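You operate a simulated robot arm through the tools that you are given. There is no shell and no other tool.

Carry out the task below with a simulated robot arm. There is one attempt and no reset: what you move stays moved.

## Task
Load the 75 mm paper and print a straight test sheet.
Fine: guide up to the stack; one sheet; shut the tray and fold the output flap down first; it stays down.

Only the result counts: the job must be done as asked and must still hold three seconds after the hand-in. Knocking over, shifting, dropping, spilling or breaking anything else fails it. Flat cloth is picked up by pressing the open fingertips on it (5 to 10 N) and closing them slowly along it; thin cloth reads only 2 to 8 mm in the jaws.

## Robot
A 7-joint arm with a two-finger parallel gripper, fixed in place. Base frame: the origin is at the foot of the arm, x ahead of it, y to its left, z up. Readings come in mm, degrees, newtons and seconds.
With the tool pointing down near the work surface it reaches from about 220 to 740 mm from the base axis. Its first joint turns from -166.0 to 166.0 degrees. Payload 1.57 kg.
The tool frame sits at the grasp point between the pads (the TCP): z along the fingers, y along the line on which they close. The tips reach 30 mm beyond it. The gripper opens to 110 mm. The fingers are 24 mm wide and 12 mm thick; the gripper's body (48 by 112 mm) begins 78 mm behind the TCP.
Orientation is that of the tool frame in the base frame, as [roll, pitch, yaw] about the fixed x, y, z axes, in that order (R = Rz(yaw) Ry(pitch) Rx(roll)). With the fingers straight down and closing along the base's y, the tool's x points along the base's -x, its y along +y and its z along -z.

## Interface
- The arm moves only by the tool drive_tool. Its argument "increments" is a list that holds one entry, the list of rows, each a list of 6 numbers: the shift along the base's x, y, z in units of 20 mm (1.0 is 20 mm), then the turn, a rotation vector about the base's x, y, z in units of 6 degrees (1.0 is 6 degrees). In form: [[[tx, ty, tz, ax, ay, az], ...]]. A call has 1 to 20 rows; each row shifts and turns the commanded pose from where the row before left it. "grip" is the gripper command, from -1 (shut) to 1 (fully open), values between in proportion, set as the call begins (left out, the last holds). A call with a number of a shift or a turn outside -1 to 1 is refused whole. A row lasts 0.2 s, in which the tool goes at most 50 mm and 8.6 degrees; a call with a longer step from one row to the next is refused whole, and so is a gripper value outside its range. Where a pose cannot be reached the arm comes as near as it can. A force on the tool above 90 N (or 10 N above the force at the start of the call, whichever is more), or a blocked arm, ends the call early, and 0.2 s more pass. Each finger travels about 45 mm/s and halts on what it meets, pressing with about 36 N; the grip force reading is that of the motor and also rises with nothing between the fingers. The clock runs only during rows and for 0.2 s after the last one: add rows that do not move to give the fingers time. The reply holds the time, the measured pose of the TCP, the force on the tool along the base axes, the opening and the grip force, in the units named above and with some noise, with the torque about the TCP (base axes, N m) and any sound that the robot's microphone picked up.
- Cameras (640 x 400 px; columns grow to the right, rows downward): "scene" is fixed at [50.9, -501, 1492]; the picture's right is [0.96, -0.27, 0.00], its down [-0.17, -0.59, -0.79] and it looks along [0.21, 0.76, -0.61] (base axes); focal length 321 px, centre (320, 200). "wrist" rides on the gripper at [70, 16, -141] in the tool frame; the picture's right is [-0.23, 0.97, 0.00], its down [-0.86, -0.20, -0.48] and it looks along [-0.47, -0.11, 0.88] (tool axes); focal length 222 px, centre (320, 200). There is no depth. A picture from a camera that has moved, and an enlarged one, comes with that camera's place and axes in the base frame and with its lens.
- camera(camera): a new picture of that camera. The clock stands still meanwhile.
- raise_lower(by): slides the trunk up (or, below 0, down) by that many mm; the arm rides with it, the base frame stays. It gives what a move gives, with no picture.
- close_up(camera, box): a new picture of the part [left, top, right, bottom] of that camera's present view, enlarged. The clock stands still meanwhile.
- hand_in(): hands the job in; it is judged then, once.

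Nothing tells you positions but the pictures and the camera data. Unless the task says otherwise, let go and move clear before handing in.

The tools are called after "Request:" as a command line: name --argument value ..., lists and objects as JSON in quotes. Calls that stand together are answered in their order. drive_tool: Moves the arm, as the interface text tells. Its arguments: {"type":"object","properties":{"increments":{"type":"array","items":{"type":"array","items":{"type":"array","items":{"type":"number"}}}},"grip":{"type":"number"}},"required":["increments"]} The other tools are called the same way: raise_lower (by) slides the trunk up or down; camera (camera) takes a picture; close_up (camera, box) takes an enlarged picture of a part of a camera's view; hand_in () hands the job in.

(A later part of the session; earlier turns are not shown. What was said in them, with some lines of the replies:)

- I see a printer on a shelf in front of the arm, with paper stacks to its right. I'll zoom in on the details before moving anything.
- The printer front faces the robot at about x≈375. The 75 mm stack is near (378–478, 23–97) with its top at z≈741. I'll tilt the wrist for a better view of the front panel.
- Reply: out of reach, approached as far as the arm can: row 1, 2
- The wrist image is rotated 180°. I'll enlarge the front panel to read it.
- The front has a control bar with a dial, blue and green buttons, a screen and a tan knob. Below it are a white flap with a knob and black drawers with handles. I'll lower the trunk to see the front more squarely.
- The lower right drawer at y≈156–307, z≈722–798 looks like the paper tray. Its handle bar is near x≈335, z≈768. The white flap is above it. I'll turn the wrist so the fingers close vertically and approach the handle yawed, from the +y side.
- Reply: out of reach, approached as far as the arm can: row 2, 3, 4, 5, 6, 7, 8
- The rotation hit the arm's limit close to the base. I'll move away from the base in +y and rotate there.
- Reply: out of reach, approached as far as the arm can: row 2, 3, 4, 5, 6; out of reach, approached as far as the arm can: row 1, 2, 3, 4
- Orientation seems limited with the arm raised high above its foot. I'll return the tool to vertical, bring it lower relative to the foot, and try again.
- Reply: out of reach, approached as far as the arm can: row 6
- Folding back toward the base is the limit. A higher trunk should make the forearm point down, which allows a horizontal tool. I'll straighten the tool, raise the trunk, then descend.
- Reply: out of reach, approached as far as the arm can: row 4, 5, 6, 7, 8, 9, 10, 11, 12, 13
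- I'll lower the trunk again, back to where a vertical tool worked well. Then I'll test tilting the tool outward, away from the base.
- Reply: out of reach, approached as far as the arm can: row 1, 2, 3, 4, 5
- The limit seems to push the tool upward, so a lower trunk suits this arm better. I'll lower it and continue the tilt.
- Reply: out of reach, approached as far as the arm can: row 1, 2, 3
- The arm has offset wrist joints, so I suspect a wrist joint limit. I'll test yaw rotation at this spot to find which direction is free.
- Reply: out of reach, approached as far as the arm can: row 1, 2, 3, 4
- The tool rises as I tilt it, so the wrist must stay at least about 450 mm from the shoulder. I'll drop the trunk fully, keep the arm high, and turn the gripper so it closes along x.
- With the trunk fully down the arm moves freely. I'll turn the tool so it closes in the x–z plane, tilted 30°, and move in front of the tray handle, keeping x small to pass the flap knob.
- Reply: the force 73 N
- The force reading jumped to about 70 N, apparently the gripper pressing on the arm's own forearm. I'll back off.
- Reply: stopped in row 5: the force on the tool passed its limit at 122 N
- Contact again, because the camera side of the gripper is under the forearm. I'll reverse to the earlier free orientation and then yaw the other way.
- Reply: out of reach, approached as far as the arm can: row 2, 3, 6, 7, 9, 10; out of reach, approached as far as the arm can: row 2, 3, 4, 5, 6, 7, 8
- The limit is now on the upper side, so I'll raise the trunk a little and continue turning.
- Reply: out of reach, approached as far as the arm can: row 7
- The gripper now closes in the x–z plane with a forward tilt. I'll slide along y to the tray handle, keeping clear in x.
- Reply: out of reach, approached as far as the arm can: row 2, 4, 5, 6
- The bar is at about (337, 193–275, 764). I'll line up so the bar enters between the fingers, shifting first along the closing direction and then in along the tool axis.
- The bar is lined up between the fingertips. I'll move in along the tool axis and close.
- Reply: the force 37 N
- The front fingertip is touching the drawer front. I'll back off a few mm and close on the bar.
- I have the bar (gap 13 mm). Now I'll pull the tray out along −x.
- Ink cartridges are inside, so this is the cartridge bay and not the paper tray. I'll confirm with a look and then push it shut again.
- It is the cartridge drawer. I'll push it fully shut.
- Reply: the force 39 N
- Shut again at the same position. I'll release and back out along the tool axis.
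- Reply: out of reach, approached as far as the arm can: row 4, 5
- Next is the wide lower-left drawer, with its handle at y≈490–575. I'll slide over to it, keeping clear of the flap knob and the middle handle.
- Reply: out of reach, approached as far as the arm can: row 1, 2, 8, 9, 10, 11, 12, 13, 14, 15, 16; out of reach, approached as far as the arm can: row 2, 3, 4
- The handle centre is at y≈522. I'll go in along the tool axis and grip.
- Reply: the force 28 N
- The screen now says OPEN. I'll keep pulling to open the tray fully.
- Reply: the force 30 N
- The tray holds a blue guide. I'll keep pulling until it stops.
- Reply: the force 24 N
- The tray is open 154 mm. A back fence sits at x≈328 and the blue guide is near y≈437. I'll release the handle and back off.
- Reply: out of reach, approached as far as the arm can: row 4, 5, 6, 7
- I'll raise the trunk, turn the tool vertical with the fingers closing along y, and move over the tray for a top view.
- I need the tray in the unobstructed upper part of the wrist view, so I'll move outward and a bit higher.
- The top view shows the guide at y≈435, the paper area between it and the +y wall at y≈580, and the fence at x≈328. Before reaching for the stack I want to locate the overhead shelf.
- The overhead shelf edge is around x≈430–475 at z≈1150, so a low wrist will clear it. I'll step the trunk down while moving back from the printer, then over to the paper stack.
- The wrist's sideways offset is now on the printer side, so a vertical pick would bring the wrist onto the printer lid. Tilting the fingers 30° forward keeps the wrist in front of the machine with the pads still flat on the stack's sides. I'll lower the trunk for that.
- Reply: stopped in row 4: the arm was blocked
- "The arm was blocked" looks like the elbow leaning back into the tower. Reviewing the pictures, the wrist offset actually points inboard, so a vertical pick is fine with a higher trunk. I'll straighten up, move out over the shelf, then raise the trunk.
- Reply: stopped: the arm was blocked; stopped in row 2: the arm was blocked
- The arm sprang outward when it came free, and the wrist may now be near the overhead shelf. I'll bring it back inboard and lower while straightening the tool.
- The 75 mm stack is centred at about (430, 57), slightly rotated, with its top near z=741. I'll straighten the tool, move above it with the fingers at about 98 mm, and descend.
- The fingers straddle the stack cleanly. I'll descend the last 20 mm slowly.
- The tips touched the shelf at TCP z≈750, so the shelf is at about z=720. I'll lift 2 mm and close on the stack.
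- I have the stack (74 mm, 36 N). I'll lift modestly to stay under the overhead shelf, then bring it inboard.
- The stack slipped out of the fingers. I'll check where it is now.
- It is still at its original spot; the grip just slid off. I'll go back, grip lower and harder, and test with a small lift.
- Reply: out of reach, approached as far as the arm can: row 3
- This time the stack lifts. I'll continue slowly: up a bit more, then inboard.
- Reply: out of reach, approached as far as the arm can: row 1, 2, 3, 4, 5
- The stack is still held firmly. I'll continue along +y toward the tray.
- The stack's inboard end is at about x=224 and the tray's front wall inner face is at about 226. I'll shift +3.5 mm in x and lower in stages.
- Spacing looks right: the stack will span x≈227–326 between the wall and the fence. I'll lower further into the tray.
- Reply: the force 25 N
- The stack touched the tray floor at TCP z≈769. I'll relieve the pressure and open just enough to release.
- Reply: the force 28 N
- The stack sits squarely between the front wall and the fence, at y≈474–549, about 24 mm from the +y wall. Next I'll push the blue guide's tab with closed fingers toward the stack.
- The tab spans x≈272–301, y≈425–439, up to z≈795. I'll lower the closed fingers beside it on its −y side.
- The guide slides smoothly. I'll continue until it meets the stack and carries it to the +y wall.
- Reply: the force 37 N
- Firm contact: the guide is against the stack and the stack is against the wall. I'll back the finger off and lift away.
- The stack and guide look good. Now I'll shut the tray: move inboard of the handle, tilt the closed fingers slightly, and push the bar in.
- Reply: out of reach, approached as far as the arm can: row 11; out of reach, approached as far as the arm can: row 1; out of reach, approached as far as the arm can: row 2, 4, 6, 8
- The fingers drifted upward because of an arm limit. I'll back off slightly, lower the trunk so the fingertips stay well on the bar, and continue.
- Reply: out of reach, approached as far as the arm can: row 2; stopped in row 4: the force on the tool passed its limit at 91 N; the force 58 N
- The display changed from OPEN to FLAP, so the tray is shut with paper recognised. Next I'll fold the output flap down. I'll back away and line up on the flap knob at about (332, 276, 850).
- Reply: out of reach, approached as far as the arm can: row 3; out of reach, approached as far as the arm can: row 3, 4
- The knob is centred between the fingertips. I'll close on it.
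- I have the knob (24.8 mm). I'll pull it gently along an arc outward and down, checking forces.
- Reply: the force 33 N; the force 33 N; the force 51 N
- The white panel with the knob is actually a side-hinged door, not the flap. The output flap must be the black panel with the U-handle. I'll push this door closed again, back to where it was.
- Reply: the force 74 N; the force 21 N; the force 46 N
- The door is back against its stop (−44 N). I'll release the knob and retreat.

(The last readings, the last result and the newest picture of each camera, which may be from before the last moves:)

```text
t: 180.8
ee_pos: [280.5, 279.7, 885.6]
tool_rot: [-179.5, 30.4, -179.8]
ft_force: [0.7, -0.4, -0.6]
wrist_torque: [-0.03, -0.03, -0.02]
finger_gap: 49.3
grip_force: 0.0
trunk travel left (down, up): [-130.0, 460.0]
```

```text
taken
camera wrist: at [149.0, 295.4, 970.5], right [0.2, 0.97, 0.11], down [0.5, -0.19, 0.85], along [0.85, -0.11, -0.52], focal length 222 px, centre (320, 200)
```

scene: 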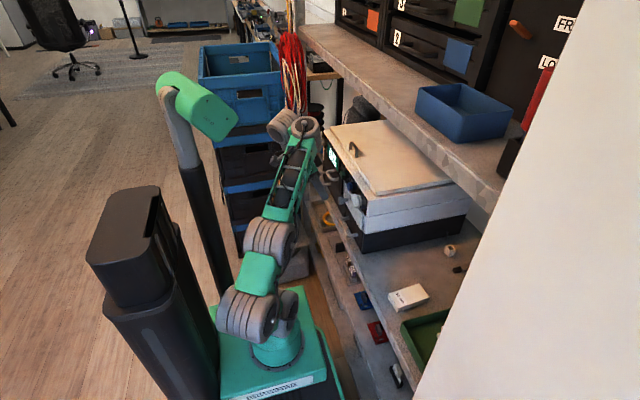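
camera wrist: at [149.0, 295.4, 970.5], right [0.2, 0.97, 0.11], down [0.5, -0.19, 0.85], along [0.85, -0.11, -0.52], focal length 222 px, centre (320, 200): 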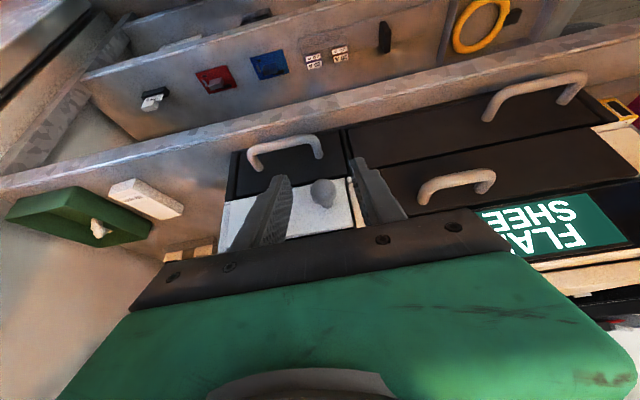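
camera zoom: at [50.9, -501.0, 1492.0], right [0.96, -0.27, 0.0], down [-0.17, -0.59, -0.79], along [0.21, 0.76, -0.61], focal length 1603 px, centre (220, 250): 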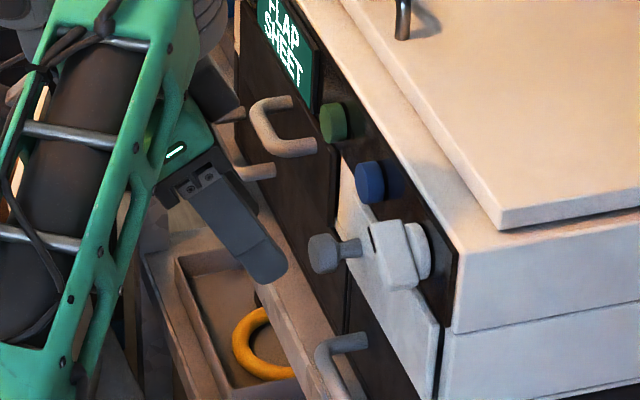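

The door is back exactly as before. Now I'll examine the black panel and its handle.

Request:
close_up --camera "wrist" --box '[340, 50, 640, 240]'

Request:
close_up --camera "scene" --box '[310, 130, 370, 190]'

```text
2.11 times, centred on (490, 145) of wrist
camera zoom: at [149.0, 295.4, 970.5], right [0.2, 0.97, 0.11], down [0.5, -0.19, 0.85], along [0.85, -0.11, -0.52], focal length 468 px, centre (-38, 316)
```

zoom: 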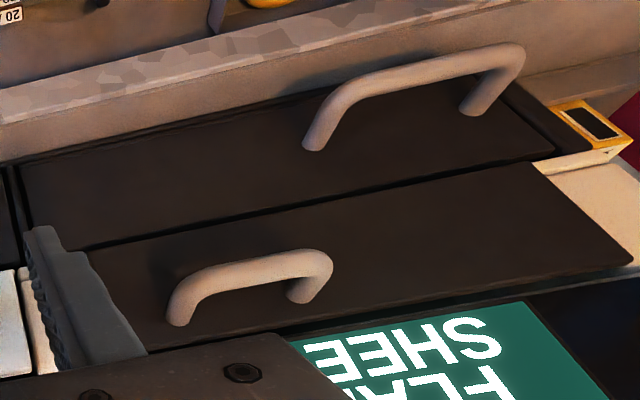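

```text
6.67 times, centred on (340, 160) of scene
camera zoom: at [50.9, -501.0, 1492.0], right [0.96, -0.27, 0.0], down [-0.17, -0.59, -0.79], along [0.21, 0.76, -0.61], focal length 2138 px, centre (187, 467)
```

zoom: 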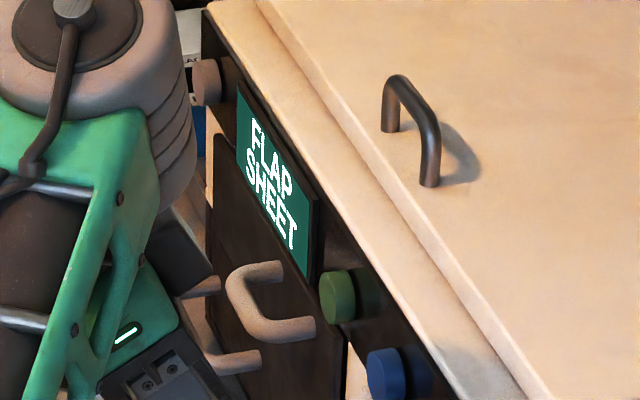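

The black panel's handle bar is at about x=331, y=373–429, z=866, near the panel's top edge. The panel should hinge at its bottom. I'll go vertical above the bar with closed fingers and press down and outward on it.

Request:
drive_tool --increments '[[[0, 0.7, 0.7, 0, 0.6, 0], [0, 0.9, 0.7, 0, 0.9, 0], [0, 0.9, 0.5, 0, 0.9, 0], [0.2, 0.9, 0.5, 0, 0.9, 0], [0.3, 0.9, 0.3, 0, 0.9, 0], [0.4, 0.9, 0, 0, 0.85, 0], [0.4, 0.8, 0, 0, 0, 0], [0.4, 0, 0, 0, 0, 0], [0.4, 0, 0, 0, 0, 0], [0, 0, 0, 0, 0, 0]]]' --grip -1

Request:
camera --camera "wrist"

Request:
close_up --camera "scene" --box '[290, 110, 380, 200]'

```text
t: 183.0
ee_pos: [323.7, 398.3, 939.7]
tool_rot: [-179.3, 0.6, -179.8]
ft_force: [0.0, 0.2, -0.4]
wrist_torque: [-0.01, -0.03, 0.0]
finger_gap: 0.3
grip_force: 21.1
trunk travel left (down, up): [-130.0, 460.0]
```

```text
taken
camera wrist: at [251.5, 416.7, 1079.5], right [0.22, 0.97, -0.01], down [0.85, -0.19, 0.49], along [0.48, -0.12, -0.87], focal length 222 px, centre (320, 200)
```

wrist: 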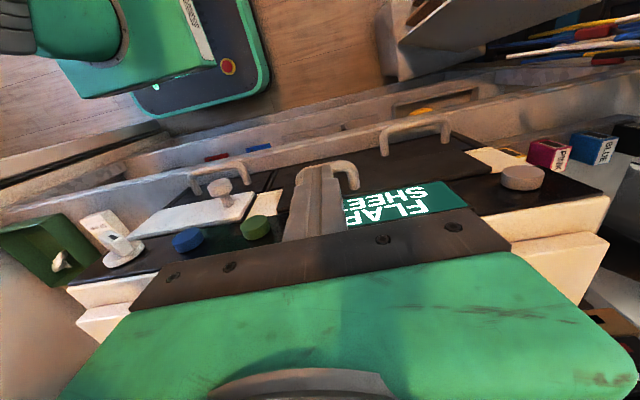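

```text
4.44 times, centred on (335, 155) of scene
camera zoom: at [50.9, -501.0, 1492.0], right [0.96, -0.27, 0.0], down [-0.17, -0.59, -0.79], along [0.21, 0.76, -0.61], focal length 1425 px, centre (253, 400)
```

zoom: 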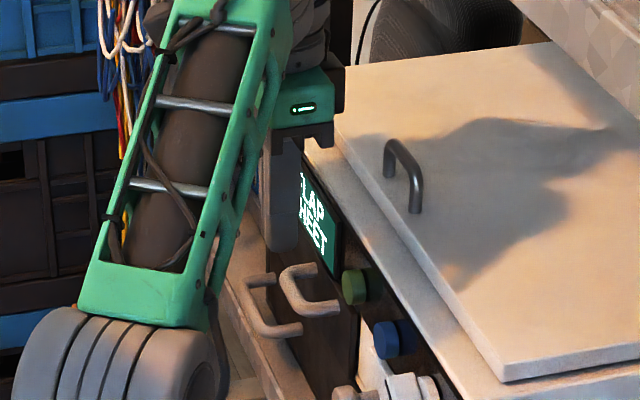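

Request:
close_up --camera "wrist" --box '[240, 120, 440, 260]'

```text
2.86 times, centred on (340, 190) of wrist
camera zoom: at [251.5, 416.7, 1079.5], right [0.22, 0.97, -0.01], down [0.85, -0.19, 0.49], along [0.48, -0.12, -0.87], focal length 635 px, centre (263, 229)
```

zoom: 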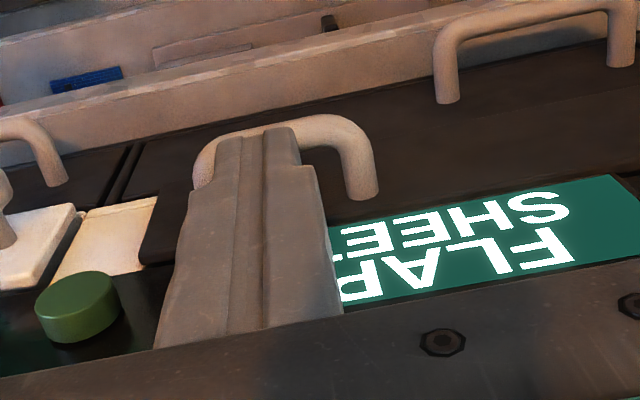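

Request:
drive_tool --increments '[[[0.1, 0.1, -0.6, 0, 0, 0], [0, 0, -0.6, 0, 0, 0], [0, 0, -0.4, 0, 0, 0], [0, 0, -0.2, 0, 0, 0], [0, 0, 0, 0, 0, 0]]]'

Request:
drive_tool --increments '[[[-0.1, 0, -0.1, 0, 0, 0], [-0.15, 0, -0.1, 0, 0, 0], [-0.15, 0, -0.1, 0, 0, 0], [0, 0, 0, 0, 0, 0]]]'

Request:
close_up --camera "scene" --box '[300, 120, 370, 190]'

```text
t: 184.2
ee_pos: [324.8, 399.7, 903.0]
tool_rot: [-179.5, 0.6, -179.8]
ft_force: [-0.4, 0.6, -0.1]
wrist_torque: [0.01, 0.02, -0.03]
finger_gap: 0.0
grip_force: 21.5
trunk travel left (down, up): [-130.0, 460.0]
```

```text
t: 185.2
ee_pos: [317.3, 401.0, 898.9]
tool_rot: [-179.3, 0.6, -179.7]
ft_force: [0.3, 0.1, -0.1]
wrist_torque: [0.0, 0.0, 0.0]
finger_gap: 0.1
grip_force: 22.0
trunk travel left (down, up): [-130.0, 460.0]
```

```text
5.71 times, centred on (335, 155) of scene
camera zoom: at [50.9, -501.0, 1492.0], right [0.96, -0.27, 0.0], down [-0.17, -0.59, -0.79], along [0.21, 0.76, -0.61], focal length 1832 px, centre (234, 457)
```

zoom: 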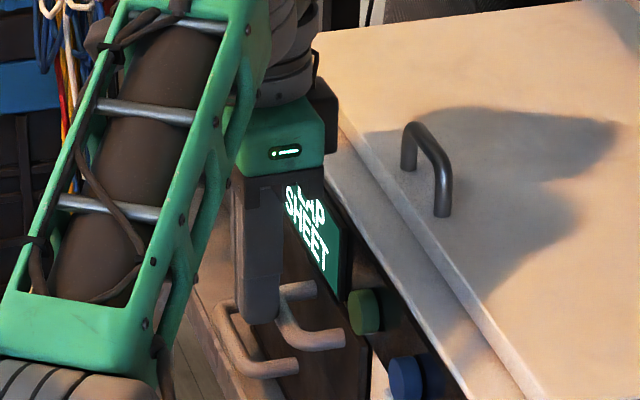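

Request:
drive_tool --increments '[[[0, 0, 0.3, 0, 0, 0], [0.5, 0, 0.1, 0, 0, 0], [0, 0, -0.3, 0, 0, 0], [0, 0, -0.15, 0, 0, 0], [0, 0, 0, 0, 0, 0]]]'

Request:
drive_tool --increments '[[[0, 0, -0.15, 0, 0, 0], [0, 0, -0.15, 0, 0, 0], [0, 0, 0, 0, 0, 0]]]'

Request:
drive_tool --increments '[[[0, 0, -0.15, 0, 0, 0], [0, 0, -0.15, 0, 0, 0], [0, 0, 0, 0, 0, 0]]]'

```text
t: 186.4
ee_pos: [325.9, 401.3, 899.5]
tool_rot: [-179.6, 0.8, -179.6]
ft_force: [-8.4, 5.4, 18.3]
wrist_torque: [0.2, 0.1, 0.05]
finger_gap: 0.1
grip_force: 21.0
trunk travel left (down, up): [-130.0, 460.0]
```

```text
t: 187.2
ee_pos: [323.9, 399.6, 895.6]
tool_rot: [-179.6, 1.1, -179.8]
ft_force: [-28.1, 6.0, 41.7]
wrist_torque: [0.35, 0.62, 0.15]
finger_gap: 0.1
grip_force: 21.4
trunk travel left (down, up): [-130.0, 460.0]
```

```text
t: 188.0
ee_pos: [326.8, 400.2, 884.6]
tool_rot: [-179.4, 0.7, -179.7]
ft_force: [-19.7, -0.5, 23.5]
wrist_torque: [0.08, 0.51, -0.31]
finger_gap: 0.0
grip_force: 21.5
trunk travel left (down, up): [-130.0, 460.0]
```

Request:
close_up --camera "scene" --box '[300, 120, 370, 190]'

Request:
close_up --camera "wrist" --box '[240, 100, 440, 260]'

```text
5.71 times, centred on (335, 155) of scene
camera zoom: at [50.9, -501.0, 1492.0], right [0.96, -0.27, 0.0], down [-0.17, -0.59, -0.79], along [0.21, 0.76, -0.61], focal length 1832 px, centre (234, 457)
```

zoom: 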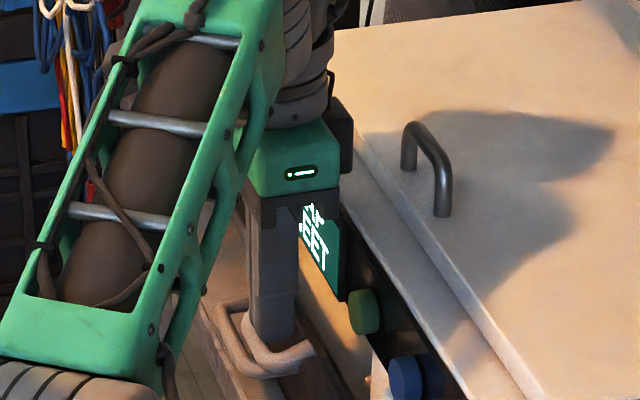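

```text
2.50 times, centred on (340, 180) of wrist
camera zoom: at [254.6, 418.0, 1024.6], right [0.22, 0.97, -0.01], down [0.85, -0.19, 0.49], along [0.48, -0.12, -0.87], focal length 555 px, centre (270, 250)
```

zoom: 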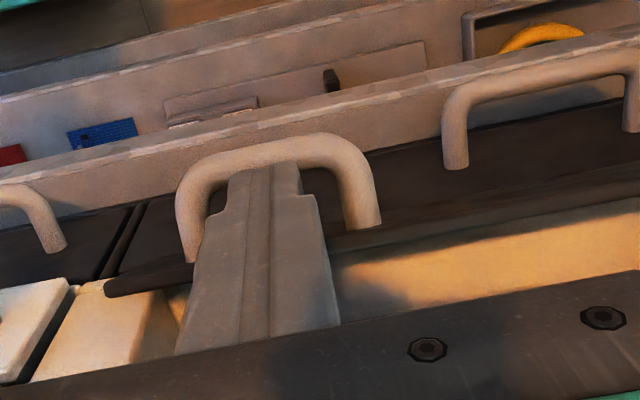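

The flap is folding. It has tipped about 20° and the finger is now inside the handle loop. I'll pull it further out and down, tilting the tool along with the flap.

Request:
drive_tool --increments '[[[-0.19, 0, -0.3, 0, -0.83, 0], [-0.19, 0, -0.3, 0, -0.83, 0], [-0.19, 0, -0.3, 0, -0.83, 0], [-0.25, 0, -0.25, 0, -0.83, 0], [-0.25, 0, -0.25, 0, -0.83, 0], [-0.25, 0, -0.25, 0, -0.83, 0], [0, 0, 0, 0, 0, 0]]]'

Request:
close_up --camera "scene" --box '[300, 120, 370, 190]'

Request:
close_up --camera "wrist" --box '[200, 60, 480, 260]'

```text
t: 189.6
ee_pos: [296.9, 400.3, 860.4]
tool_rot: [-179.9, 28.5, -179.7]
ft_force: [-61.2, -4.7, 41.7]
wrist_torque: [0.24, 0.1, -0.26]
finger_gap: 0.2
grip_force: 21.2
out of reach, approached as far as the arm can: row 6
trunk travel left (down, up): [-130.0, 460.0]
```

```text
5.71 times, centred on (335, 155) of scene
camera zoom: at [50.9, -501.0, 1492.0], right [0.96, -0.27, 0.0], down [-0.17, -0.59, -0.79], along [0.21, 0.76, -0.61], focal length 1832 px, centre (234, 457)
```

zoom: 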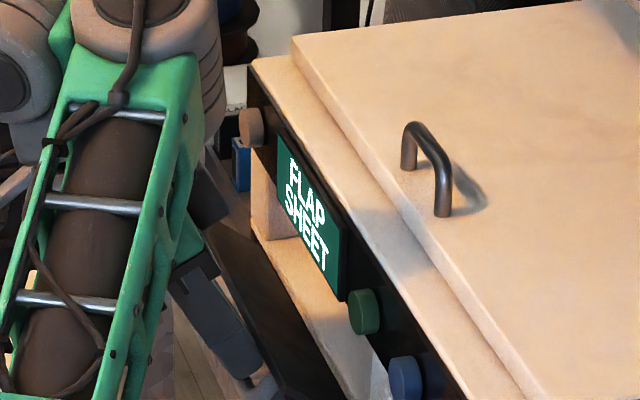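

```text
2.00 times, centred on (340, 160) of wrist
camera zoom: at [168.6, 416.9, 949.9], right [0.2, 0.97, 0.1], down [0.52, -0.2, 0.83], along [0.83, -0.11, -0.55], focal length 444 px, centre (280, 280)
```

zoom: 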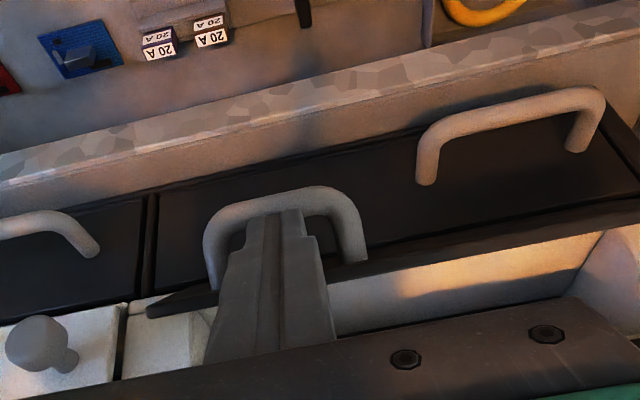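

The flap is at about 40°. I'll slide the finger out of the handle loop along its axis and then push the flap down from behind.

Request:
drive_tool --increments '[[[-0.2, 0, 0.4, 0, 0, 0], [-0.25, 0, 0.45, 0, 0, 0], [-0.25, 0, 0.45, 0, 0, 0], [-0.25, 0, 0.5, 0, 0, 0], [-0.2, 0, 0.6, 0, 0, 0], [0, 0, 0.6, 0, 0, 0], [0, 0, 0, 0, 0, 0]]]'

Request:
close_up --camera "wrist" --box '[200, 60, 480, 260]'

Request:
close_up --camera "scene" --box '[300, 120, 370, 190]'

```text
t: 191.2
ee_pos: [302.3, 389.7, 871.0]
tool_rot: [179.6, 29.0, -179.6]
ft_force: [-44.1, 28.9, 27.8]
wrist_torque: [0.72, 0.82, 0.24]
finger_gap: 0.0
grip_force: 21.0
out of reach, approached as far as the arm can: row 1, 2, 3, 4, 5, 6
trunk travel left (down, up): [-130.0, 460.0]
```

```text
2.00 times, centred on (340, 160) of wrist
camera zoom: at [172.6, 404.4, 959.3], right [0.19, 0.98, 0.12], down [0.52, -0.2, 0.83], along [0.84, -0.1, -0.54], focal length 444 px, centre (280, 280)
```

zoom: 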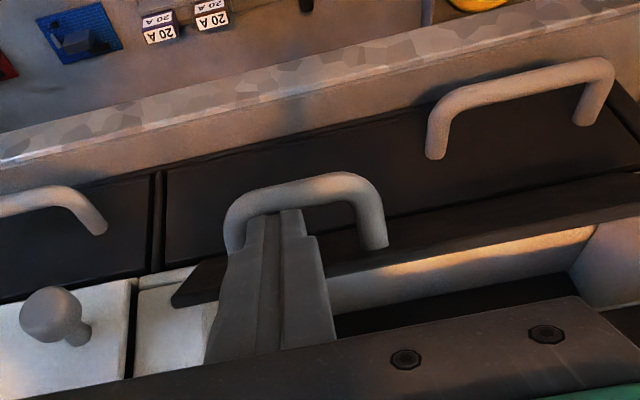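

```text
5.71 times, centred on (335, 155) of scene
camera zoom: at [50.9, -501.0, 1492.0], right [0.96, -0.27, 0.0], down [-0.17, -0.59, -0.79], along [0.21, 0.76, -0.61], focal length 1832 px, centre (234, 457)
```

zoom: 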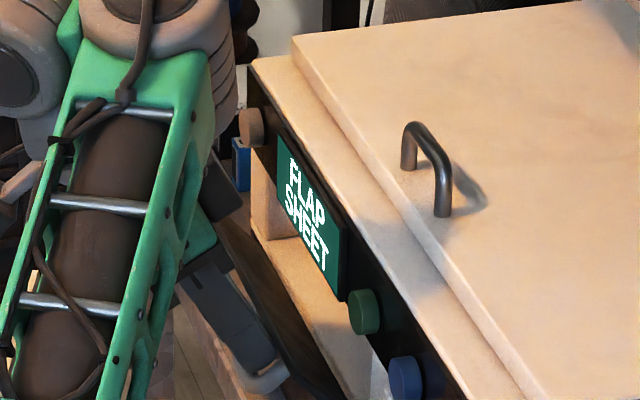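

Request:
drive_tool --increments '[[[-0.2, 0.3, 0, 0, 0.3, 0], [-0.1, 0.2, 0, 0, 0.3, 0], [0, 0, 0, 0, 0, 0]]]'

Request:
raise_lower --by 15

Request:
close_up --camera "wrist" --box '[200, 60, 480, 260]'

```text
t: 192.0
ee_pos: [301.6, 395.9, 867.3]
tool_rot: [-179.1, 26.9, -179.6]
ft_force: [-9.5, -10.8, 6.0]
wrist_torque: [-0.18, 0.09, -0.09]
finger_gap: 0.0
grip_force: 21.8
trunk travel left (down, up): [-130.0, 460.0]
```

```text
t: 192.6
ee_pos: [301.1, 397.2, 883.1]
tool_rot: [-179.1, 26.9, -179.5]
ft_force: [0.8, 0.7, 0.3]
wrist_torque: [-0.02, -0.04, -0.03]
finger_gap: 0.3
grip_force: 20.7
trunk travel left (down, up): [-145.0, 445.0]
```

```text
2.00 times, centred on (340, 160) of wrist
camera zoom: at [175.4, 415.0, 976.8], right [0.2, 0.98, 0.09], down [0.55, -0.19, 0.82], along [0.81, -0.12, -0.57], focal length 444 px, centre (280, 280)
```

zoom: 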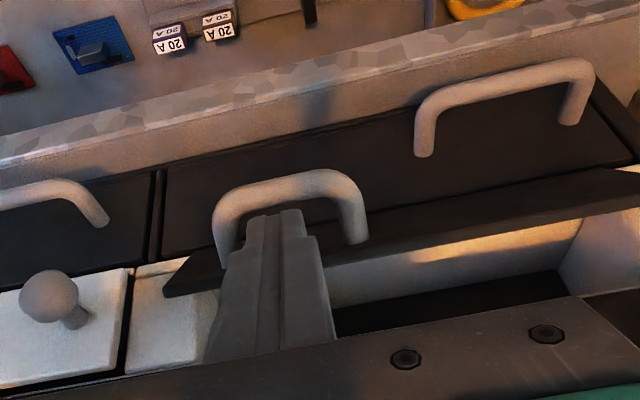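

Free of contact. I'll raise clear, then come down behind the flap's top edge.

Request:
raise_lower --by 40

Request:
drive_tool --increments '[[[0.3, 0.5, 0.2, -0.1, 0.8, 0], [0.4, 0.5, 0, 0, 0.8, 0], [0.4, 0.5, 0, 0, 0.7, 0], [0.4, 0.3, 0, 0, 0, 0], [0.3, 0, 0, 0, 0, 0], [0, 0, 0, 0, 0, 0]]]'

Request:
close_up --camera "wrist" --box '[200, 80, 480, 260]'

Request:
close_up --camera "scene" --box '[290, 110, 380, 200]'

```text
t: 193.4
ee_pos: [302.0, 396.9, 923.9]
tool_rot: [-179.3, 26.9, -179.5]
ft_force: [0.1, -0.5, 0.4]
wrist_torque: [0.01, 0.01, -0.03]
finger_gap: 0.2
grip_force: 21.3
trunk travel left (down, up): [-185.0, 405.0]
```

```text
t: 194.8
ee_pos: [339.0, 433.1, 928.4]
tool_rot: [-178.7, 13.1, -179.5]
ft_force: [0.5, -1.2, 0.4]
wrist_torque: [-0.02, 0.0, -0.01]
finger_gap: 0.0
grip_force: 21.0
trunk travel left (down, up): [-185.0, 405.0]
```

```text
2.22 times, centred on (340, 170) of wrist
camera zoom: at [238.2, 452.2, 1048.9], right [0.22, 0.98, 0.03], down [0.73, -0.18, 0.66], along [0.65, -0.12, -0.75], focal length 494 px, centre (276, 267)
```

zoom: 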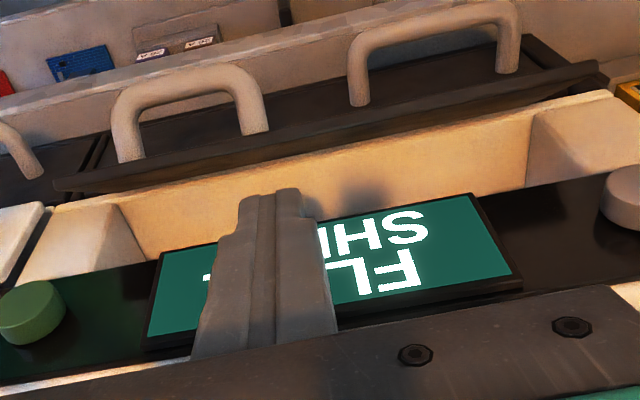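

```text
4.44 times, centred on (335, 155) of scene
camera zoom: at [50.9, -501.0, 1492.0], right [0.96, -0.27, 0.0], down [-0.17, -0.59, -0.79], along [0.21, 0.76, -0.61], focal length 1425 px, centre (253, 400)
```

zoom: 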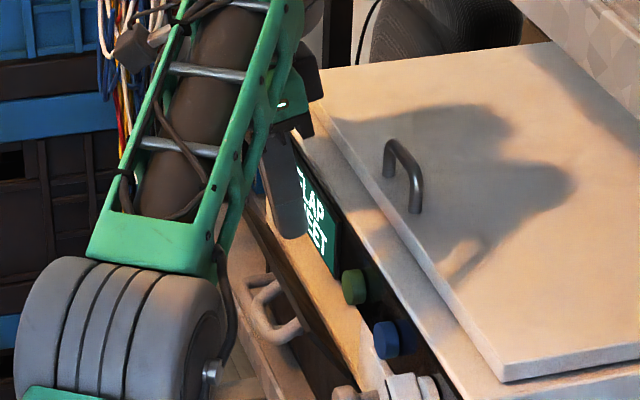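

The flap stays partly open. Pressing down on its top edge will fold it further, so I'll follow its arc with the fingertips.

Request:
drive_tool --increments '[[[-0.1, 0, -0.6, 0, 0, 0], [-0.05, 0, -0.5, 0, 0, 0], [0, 0, -0.35, 0, 0, 0], [-0.2, 0, -0.25, 0, 0, 0], [-0.25, 0, -0.25, 0, 0, 0], [-0.25, 0, -0.25, 0, 0, 0], [0, 0, 0, 0, 0, 0]]]'

Request:
close_up --camera "wrist" --box '[200, 60, 480, 260]'

Request:
close_up --camera "scene" --box '[290, 110, 380, 200]'

```text
t: 196.4
ee_pos: [321.0, 433.0, 882.0]
tool_rot: [-178.5, 13.1, -179.4]
ft_force: [0.8, -0.1, 0.3]
wrist_torque: [-0.01, 0.01, -0.02]
finger_gap: 0.2
grip_force: 21.2
trunk travel left (down, up): [-185.0, 405.0]
```

```text
2.00 times, centred on (340, 160) of wrist
camera zoom: at [221.4, 452.4, 1002.8], right [0.22, 0.98, 0.03], down [0.73, -0.18, 0.66], along [0.65, -0.12, -0.75], focal length 444 px, centre (280, 280)
```

zoom: 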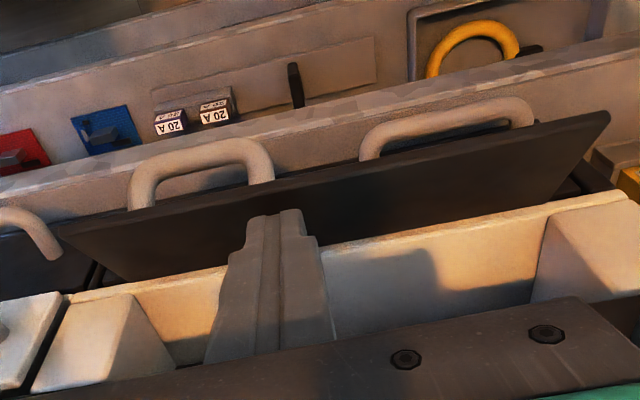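

```text
4.44 times, centred on (335, 155) of scene
camera zoom: at [50.9, -501.0, 1492.0], right [0.96, -0.27, 0.0], down [-0.17, -0.59, -0.79], along [0.21, 0.76, -0.61], focal length 1425 px, centre (253, 400)
```

zoom: 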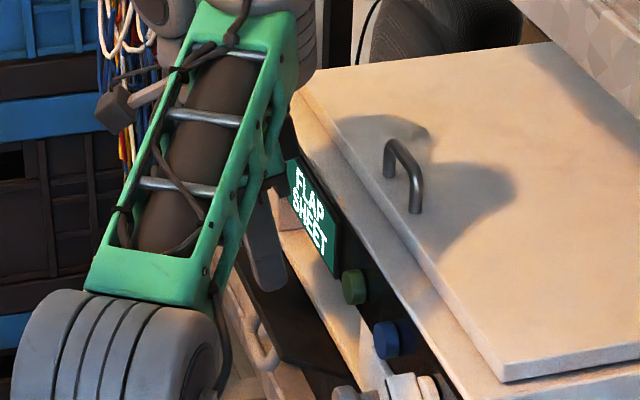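

It folds easily. I'll keep going down along the arc.

Request:
drive_tool --increments '[[[-0.3, 0, -0.35, 0, 0, 0], [-0.3, 0, -0.35, 0, 0, 0], [-0.2, 0, -0.4, 0, 0, 0], [-0.15, 0, -0.4, 0, 0, 0], [-0.1, 0, -0.4, 0, 0, 0], [0, 0, -0.3, 0, 0, 0], [0, 0, 0, 0, 0, 0]]]'

Request:
close_up --camera "wrist" --box '[200, 60, 480, 260]'

Request:
close_up --camera "scene" --box '[290, 110, 380, 200]'

```text
t: 198.0
ee_pos: [299.2, 432.9, 848.9]
tool_rot: [-179.7, 13.7, -179.6]
ft_force: [13.5, 9.1, 61.9]
wrist_torque: [0.48, -0.3, -0.17]
finger_gap: 0.0
grip_force: 20.6
trunk travel left (down, up): [-185.0, 405.0]
```

```text
2.00 times, centred on (340, 160) of wrist
camera zoom: at [198.9, 449.5, 969.1], right [0.22, 0.97, 0.05], down [0.72, -0.19, 0.67], along [0.66, -0.11, -0.74], focal length 444 px, centre (280, 280)
```

zoom: 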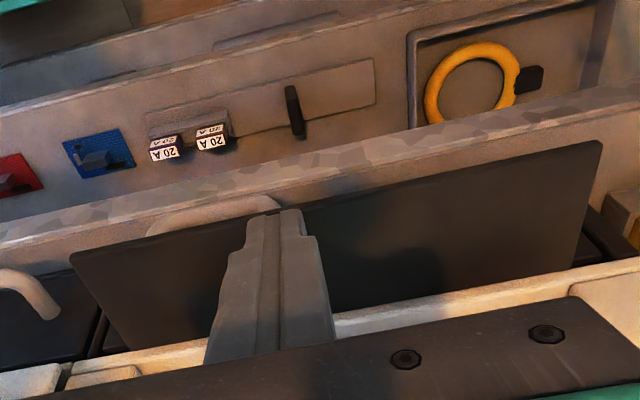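

```text
4.44 times, centred on (335, 155) of scene
camera zoom: at [50.9, -501.0, 1492.0], right [0.96, -0.27, 0.0], down [-0.17, -0.59, -0.79], along [0.21, 0.76, -0.61], focal length 1425 px, centre (253, 400)
```

zoom: 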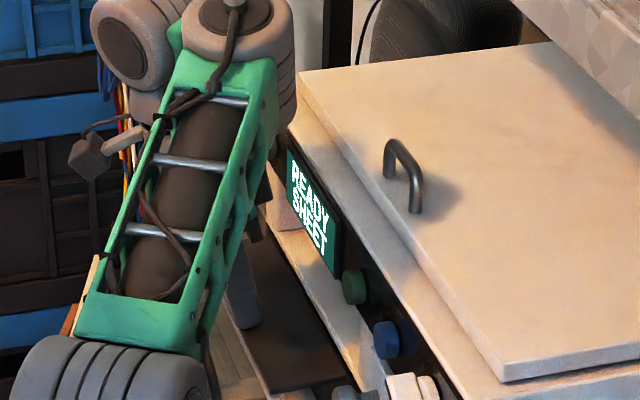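

The display now reads READY and the flap is at its stop. I'll lift off and check that the flap stays down.

Request:
drive_tool --increments '[[[0, 0, 0.3, 0, 0, 0], [0, 0, 0.6, 0, 0, 0], [0, 0, 0.8, 0, 0, 0], [0, 0, 0.8, 0, 0, 0], [0, 0, 0.8, 0, 0, 0], [0, 0, 0.5, 0, 0, 0], [0, 0, 0, 0, 0, 0]]]'

Request:
close_up --camera "wrist" --box '[200, 60, 480, 260]'

Request:
close_up --camera "scene" --box '[290, 110, 380, 200]'

```text
t: 199.6
ee_pos: [300.5, 433.7, 916.2]
tool_rot: [-178.8, 13.1, -179.4]
ft_force: [-0.2, 0.0, -1.0]
wrist_torque: [-0.01, 0.03, 0.0]
finger_gap: 0.0
grip_force: 20.9
trunk travel left (down, up): [-185.0, 405.0]
```

```text
2.00 times, centred on (340, 160) of wrist
camera zoom: at [199.9, 452.2, 1036.7], right [0.22, 0.98, 0.03], down [0.73, -0.18, 0.66], along [0.65, -0.12, -0.75], focal length 444 px, centre (280, 280)
```

zoom: 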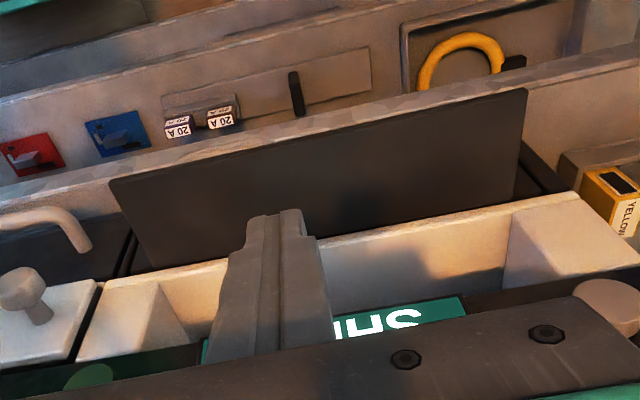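

```text
4.44 times, centred on (335, 155) of scene
camera zoom: at [50.9, -501.0, 1492.0], right [0.96, -0.27, 0.0], down [-0.17, -0.59, -0.79], along [0.21, 0.76, -0.61], focal length 1425 px, centre (253, 400)
```

zoom: 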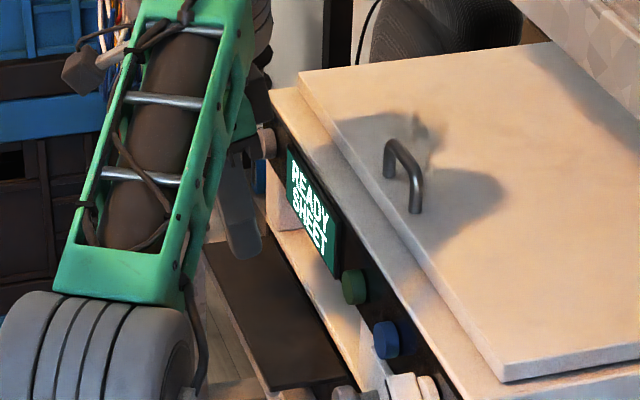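

The flap holds and the machine is READY. I'll line up a closed, vertical finger in front of the green button (y≈328, z≈909) and take a closer look first.

Request:
drive_tool --increments '[[[0, -0.8, 0.2, -0.1, 0.75, 0], [0, -0.9, 0.2, -0.1, 0.75, 0], [0, -0.9, 0, 0, 0.7, 0], [0, -0.9, 0, 0, 0, 0], [0, -0.9, 0, 0, 0, 0], [0, -0.85, 0, 0, 0, 0], [0, 0, 0, 0, 0, 0]]]'

Request:
close_up --camera "wrist" --box '[180, 100, 480, 280]'

Request:
close_up --camera "scene" --box '[300, 130, 380, 210]'

```text
t: 201.2
ee_pos: [301.0, 327.5, 924.2]
tool_rot: [-177.7, 0.0, -179.2]
ft_force: [-0.3, 0.3, -0.5]
wrist_torque: [-0.01, 0.01, 0.02]
finger_gap: 0.0
grip_force: 21.8
trunk travel left (down, up): [-185.0, 405.0]
```

```text
2.13 times, centred on (330, 190) of wrist
camera zoom: at [230.6, 349.1, 1063.5], right [0.21, 0.98, -0.04], down [0.86, -0.17, 0.48], along [0.47, -0.14, -0.87], focal length 474 px, centre (299, 221)
```

zoom: 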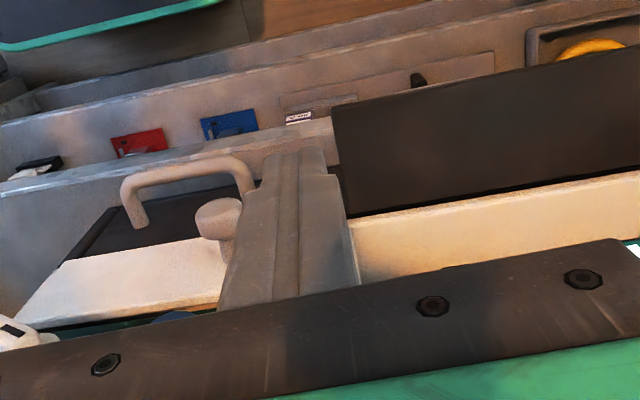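

```text
5.00 times, centred on (340, 170) of scene
camera zoom: at [50.9, -501.0, 1492.0], right [0.96, -0.27, 0.0], down [-0.17, -0.59, -0.79], along [0.21, 0.76, -0.61], focal length 1603 px, centre (220, 350)
```

zoom: 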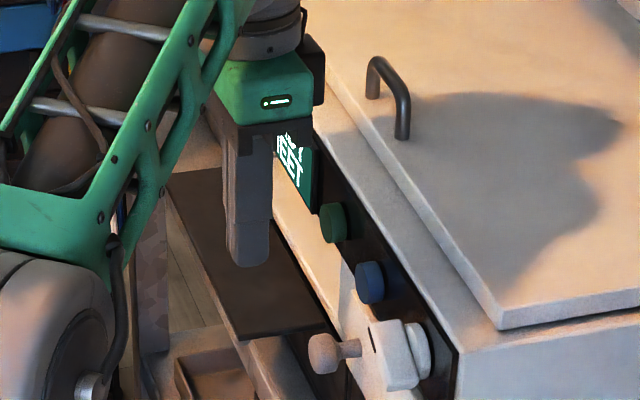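

Request:
drive_tool --increments '[[[0.4, 0, 0, 0, 0, 0], [0.6, 0, 0, 0, 0, 0], [0.5, 0, 0, 0, 0, 0], [0.3, 0, 0, 0, 0, 0], [0, 0, 0, 0, 0, 0]]]'

Request:
close_up --camera "scene" --box '[310, 140, 370, 200]'

```text
t: 202.4
ee_pos: [334.8, 327.6, 923.8]
tool_rot: [-177.7, -0.1, -179.2]
ft_force: [0.4, 0.0, 0.1]
wrist_torque: [-0.03, -0.01, -0.02]
finger_gap: 0.0
grip_force: 21.2
trunk travel left (down, up): [-185.0, 405.0]
```

```text
6.67 times, centred on (340, 170) of scene
camera zoom: at [50.9, -501.0, 1492.0], right [0.96, -0.27, 0.0], down [-0.17, -0.59, -0.79], along [0.21, 0.76, -0.61], focal length 2138 px, centre (187, 400)
```

zoom: 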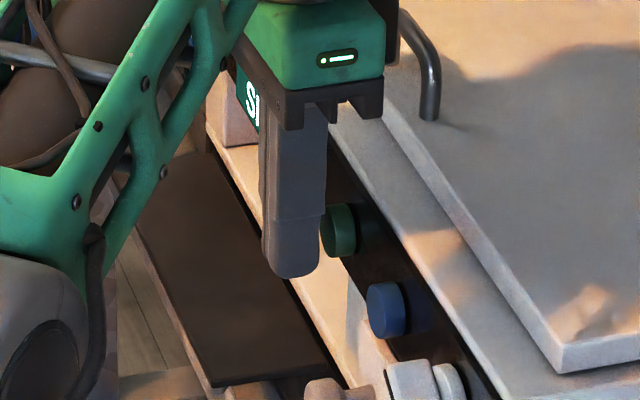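

The finger is right at the green button. I'll press slowly until it clicks.

Request:
drive_tool --increments '[[[0.1, 0, 0, 0, 0, 0], [0.1, 0, 0, 0, 0, 0], [0, 0, 0, 0, 0, 0]]]'

Request:
drive_tool --increments '[[[0.1, 0, 0, 0, 0, 0], [0.1, 0, 0, 0, 0, 0], [0, 0, 0, 0, 0, 0]]]'

```text
t: 203.2
ee_pos: [338.4, 328.9, 923.9]
tool_rot: [-177.8, 0.0, -179.3]
ft_force: [0.2, -0.2, 0.6]
wrist_torque: [-0.02, -0.01, 0.03]
finger_gap: 0.0
grip_force: 21.2
trunk travel left (down, up): [-185.0, 405.0]
```

```text
t: 204.0
ee_pos: [343.0, 328.1, 924.3]
tool_rot: [-177.5, -0.1, -179.3]
ft_force: [-0.9, -0.3, -1.6]
wrist_torque: [-0.01, -0.01, -0.01]
finger_gap: 0.1
grip_force: 21.6
trunk travel left (down, up): [-185.0, 405.0]
```

Request:
drive_tool --increments '[[[0.1, 0, 0, 0, 0, 0], [0, 0, 0, 0, 0, 0]]]'

Request:
close_up --camera "scene" --box '[310, 140, 370, 200]'

```text
t: 204.6
ee_pos: [346.8, 327.9, 923.6]
tool_rot: [-177.7, -0.2, -179.2]
ft_force: [-2.4, 0.5, 0.7]
wrist_torque: [-0.02, 0.03, 0.04]
finger_gap: 0.0
grip_force: 21.2
trunk travel left (down, up): [-185.0, 405.0]
heard: click
```

```text
6.67 times, centred on (340, 170) of scene
camera zoom: at [50.9, -501.0, 1492.0], right [0.96, -0.27, 0.0], down [-0.17, -0.59, -0.79], along [0.21, 0.76, -0.61], focal length 2138 px, centre (187, 400)
```

zoom: 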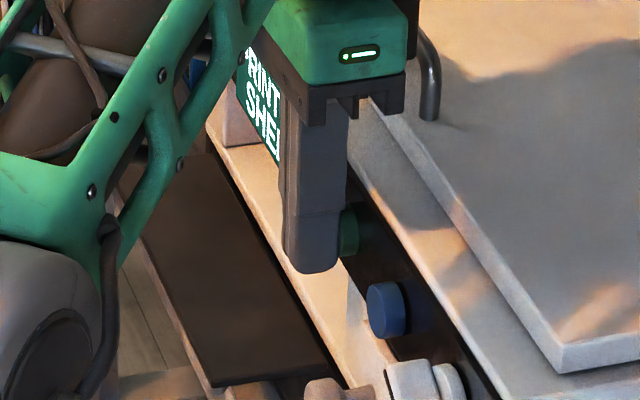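

A click, and the screen shows PRINT. I'll retract straight back and wait for the sheet.

Request:
drive_tool --increments '[[[-0.5, 0, 0, 0, 0, 0], [-0.8, 0, 0.3, 0, 0, 0], [-0.8, 0, 0.6, 0, 0, 0], [-0.5, 0, 0.6, 0, 0, 0], [0, 0, 0, 0, 0, 0]]]'

Request:
close_up --camera "scene" --box '[290, 110, 380, 200]'

Request:
camera --camera "wrist"

```text
t: 205.8
ee_pos: [293.6, 327.8, 954.0]
tool_rot: [-177.6, -0.1, -179.3]
ft_force: [0.2, 0.1, 0.0]
wrist_torque: [-0.03, 0.01, -0.01]
finger_gap: 0.1
grip_force: 21.0
trunk travel left (down, up): [-185.0, 405.0]
```

```text
4.44 times, centred on (335, 155) of scene
camera zoom: at [50.9, -501.0, 1492.0], right [0.96, -0.27, 0.0], down [-0.17, -0.59, -0.79], along [0.21, 0.76, -0.61], focal length 1425 px, centre (253, 400)
```

zoom: 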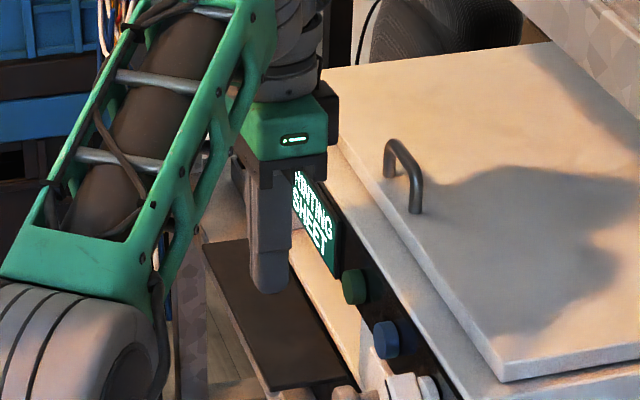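

```text
taken
camera wrist: at [224.0, 349.3, 1093.1], right [0.21, 0.98, -0.04], down [0.86, -0.17, 0.48], along [0.47, -0.14, -0.87], focal length 222 px, centre (320, 200)
```

wrist: 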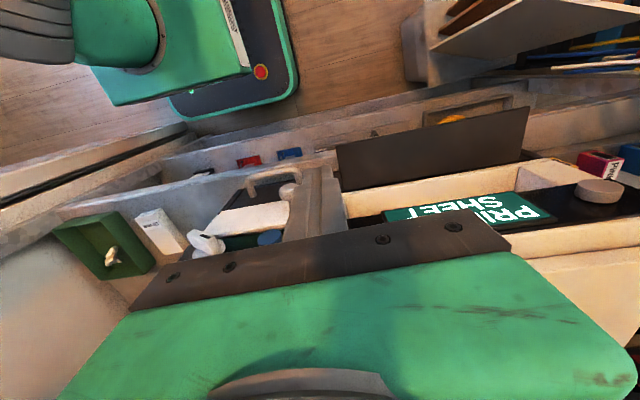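

The screen says PRINTING. I'll move clear of the output area and wait.

Request:
drive_tool --increments '[[[-0.5, -0.3, 0.5, 0, 0, 0], [-0.5, -0.3, 0.5, 0, 0, 0], [0, -0.3, 0.5, 0, 0, 0], [0, 0, 0, 0, 0, 0], [0, 0, 0, 0, 0, 0], [0, 0, 0, 0, 0, 0], [0, 0, 0, 0, 0, 0], [0, 0, 0, 0, 0, 0], [0, 0, 0, 0, 0, 0], [0, 0, 0, 0, 0, 0], [0, 0, 0, 0, 0, 0]]]'

Request:
close_up --camera "scene" --box '[290, 110, 380, 200]'

Request:
close_up --camera "wrist" --box '[300, 80, 640, 280]'

```text
t: 208.2
ee_pos: [274.9, 308.3, 984.2]
tool_rot: [-177.7, 0.0, -179.3]
ft_force: [-0.1, 0.1, -0.6]
wrist_torque: [0.0, -0.02, 0.0]
finger_gap: 0.1
grip_force: 21.1
trunk travel left (down, up): [-185.0, 405.0]
```

```text
4.44 times, centred on (335, 155) of scene
camera zoom: at [50.9, -501.0, 1492.0], right [0.96, -0.27, 0.0], down [-0.17, -0.59, -0.79], along [0.21, 0.76, -0.61], focal length 1425 px, centre (253, 400)
```

zoom: 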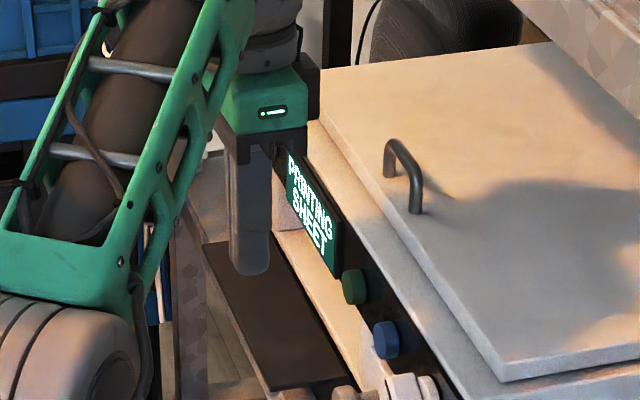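

```text
1.88 times, centred on (470, 180) of wrist
camera zoom: at [204.0, 330.8, 1123.5], right [0.21, 0.98, -0.04], down [0.86, -0.17, 0.48], along [0.47, -0.14, -0.87], focal length 418 px, centre (38, 238)
```

zoom: 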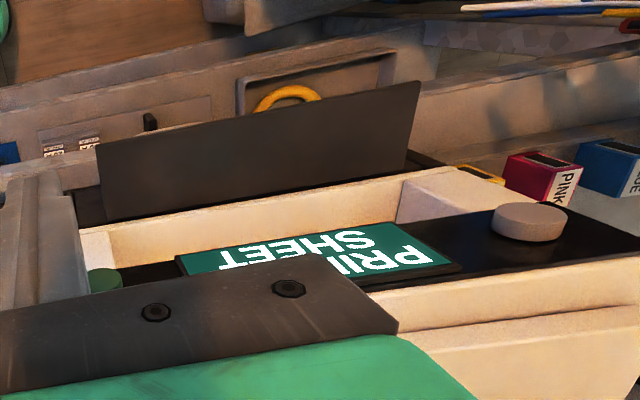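

Still printing. I'll wait longer.

Request:
drive_tool --increments '[[[0, 0, 0, 0, 0, 0], [0, 0, 0, 0, 0, 0], [0, 0, 0, 0, 0, 0], [0, 0, 0, 0, 0, 0], [0, 0, 0, 0, 0, 0], [0, 0, 0, 0, 0, 0], [0, 0, 0, 0, 0, 0], [0, 0, 0, 0, 0, 0], [0, 0, 0, 0, 0, 0], [0, 0, 0, 0, 0, 0], [0, 0, 0, 0, 0, 0], [0, 0, 0, 0, 0, 0], [0, 0, 0, 0, 0, 0], [0, 0, 0, 0, 0, 0], [0, 0, 0, 0, 0, 0]]]'

Request:
close_up --camera "scene" --box '[290, 110, 380, 200]'

Request:
close_up --camera "wrist" --box '[300, 80, 640, 280]'

```text
t: 211.4
ee_pos: [273.6, 309.0, 984.5]
tool_rot: [-177.7, -0.1, -179.3]
ft_force: [-0.1, 0.0, -1.2]
wrist_torque: [-0.01, 0.0, 0.04]
finger_gap: 0.0
grip_force: 21.3
trunk travel left (down, up): [-185.0, 405.0]
```

```text
4.44 times, centred on (335, 155) of scene
camera zoom: at [50.9, -501.0, 1492.0], right [0.96, -0.27, 0.0], down [-0.17, -0.59, -0.79], along [0.21, 0.76, -0.61], focal length 1425 px, centre (253, 400)
```

zoom: 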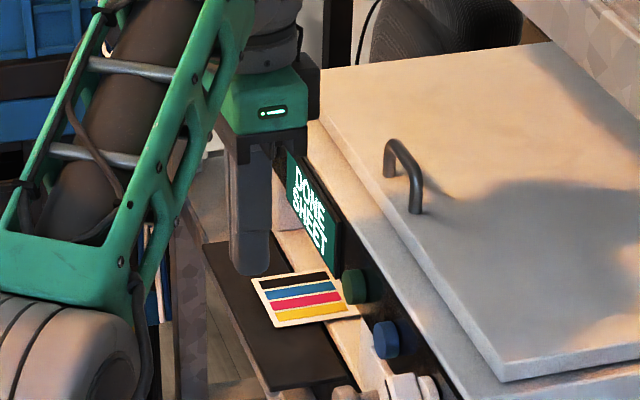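

```text
1.88 times, centred on (470, 180) of wrist
camera zoom: at [204.0, 330.8, 1123.5], right [0.21, 0.98, -0.04], down [0.86, -0.17, 0.48], along [0.47, -0.14, -0.87], focal length 418 px, centre (38, 238)
```

zoom: 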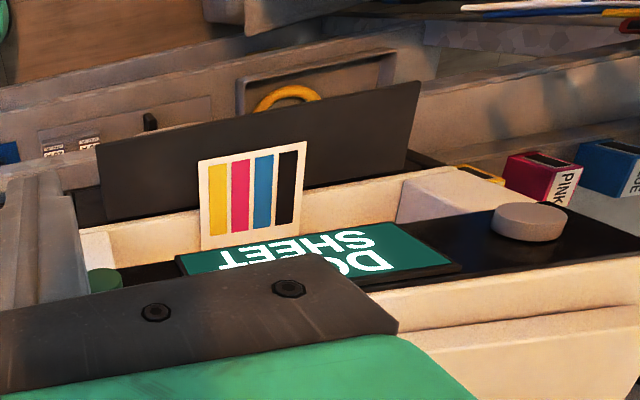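

DONE: one sheet with straight colour bars lies on the lowered flap. I'll check the overall scene and move a bit further clear.

Request:
drive_tool --increments '[[[-0.3, 0, 0.6, 0, 0, 0], [-0.3, 0, 0.6, 0, 0, 0], [0, 0, 0.6, 0, 0, 0], [0, 0, 0, 0, 0, 0]]]' --grip 0

Request:
camera --camera "scene"

Request:
close_up --camera "scene" --box '[300, 130, 400, 250]'

Request:
camera --camera "wrist"

```text
t: 212.4
ee_pos: [263.4, 308.5, 1020.4]
tool_rot: [-177.6, 0.0, -179.4]
ft_force: [-0.1, -0.1, 0.1]
wrist_torque: [0.01, 0.0, 0.0]
finger_gap: 54.9
grip_force: 0.0
trunk travel left (down, up): [-185.0, 405.0]
```

```text
taken
```

scene: 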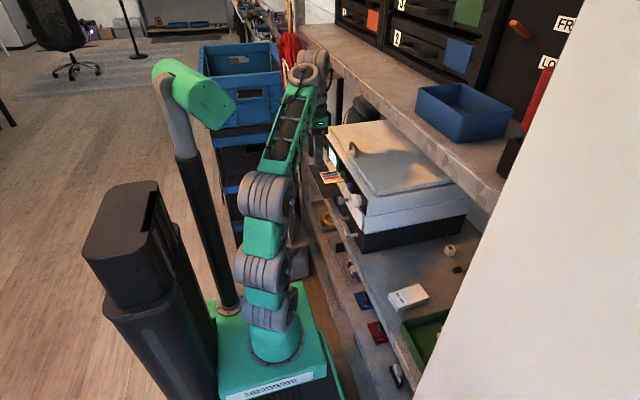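

```text
3.33 times, centred on (350, 190) of scene
camera zoom: at [50.9, -501.0, 1492.0], right [0.96, -0.27, 0.0], down [-0.17, -0.59, -0.79], along [0.21, 0.76, -0.61], focal length 1069 px, centre (220, 233)
```

zoom: 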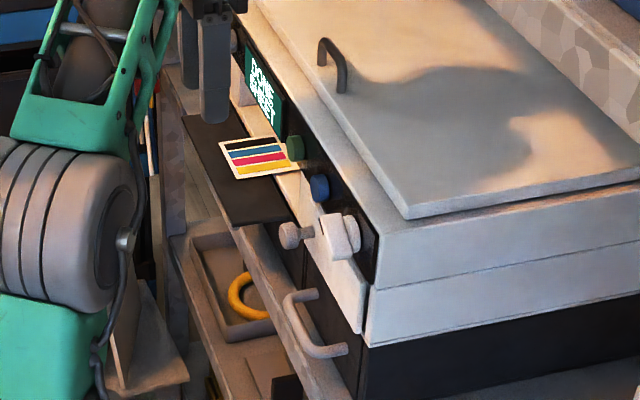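

```text
taken
camera wrist: at [192.2, 330.6, 1159.2], right [0.21, 0.98, -0.04], down [0.86, -0.17, 0.48], along [0.47, -0.14, -0.87], focal length 222 px, centre (320, 200)
```

wrist: 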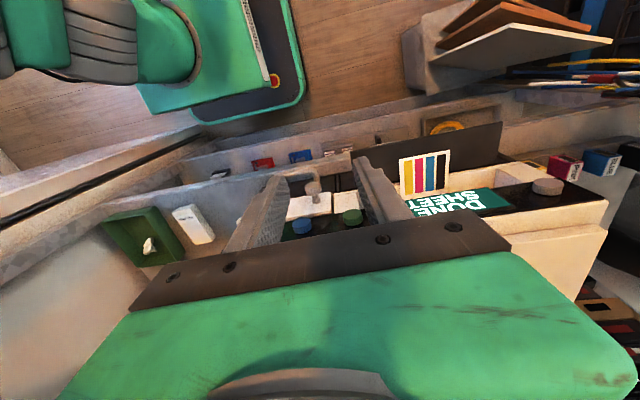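

The screen reads DONE, one sheet with straight bars rests on the folded flap, and the tray is shut. The other drawer and the side door are closed, and the arm is clear. I'm handing in.

Request:
hand_in

```text
The job is handed in.
```

The job is handed in. The 75 mm paper is loaded and one test sheet is printed. Its colour bars look straight, and the printer's screen reads DONE. I haven't seen a verdict on the hand-in.

- **Paper:** the stack sits in the left-hand tray against its far side wall, with the blue guide pushed up to it. There may be about 5 mm between the stack and the fence at the back. The tray was shut before printing.
- **Flap:** the output flap is folded down and stayed down through the print. The sheet is lying on it.
- **Print:** I pressed the green button once, and one sheet came out.

Some things did not go cleanly:

- **Wrong panels opened:** I opened the ink cartridge drawer and the white side door before finding the paper tray and the flap. I closed both, and in the final pictures they look as they did at the start.
- **Slipped grip:** my first grip on the stack slid off. The stack stayed on the shelf at its original spot.
- **Contact:** the gripper pressed against the arm's own forearm twice. The arm was also blocked three times; the elbow seemed to catch on the robot's tower, and once it sprang about 150 mm outward, perhaps touching the overhead shelf. I saw nothing shifted in the pictures afterwards.
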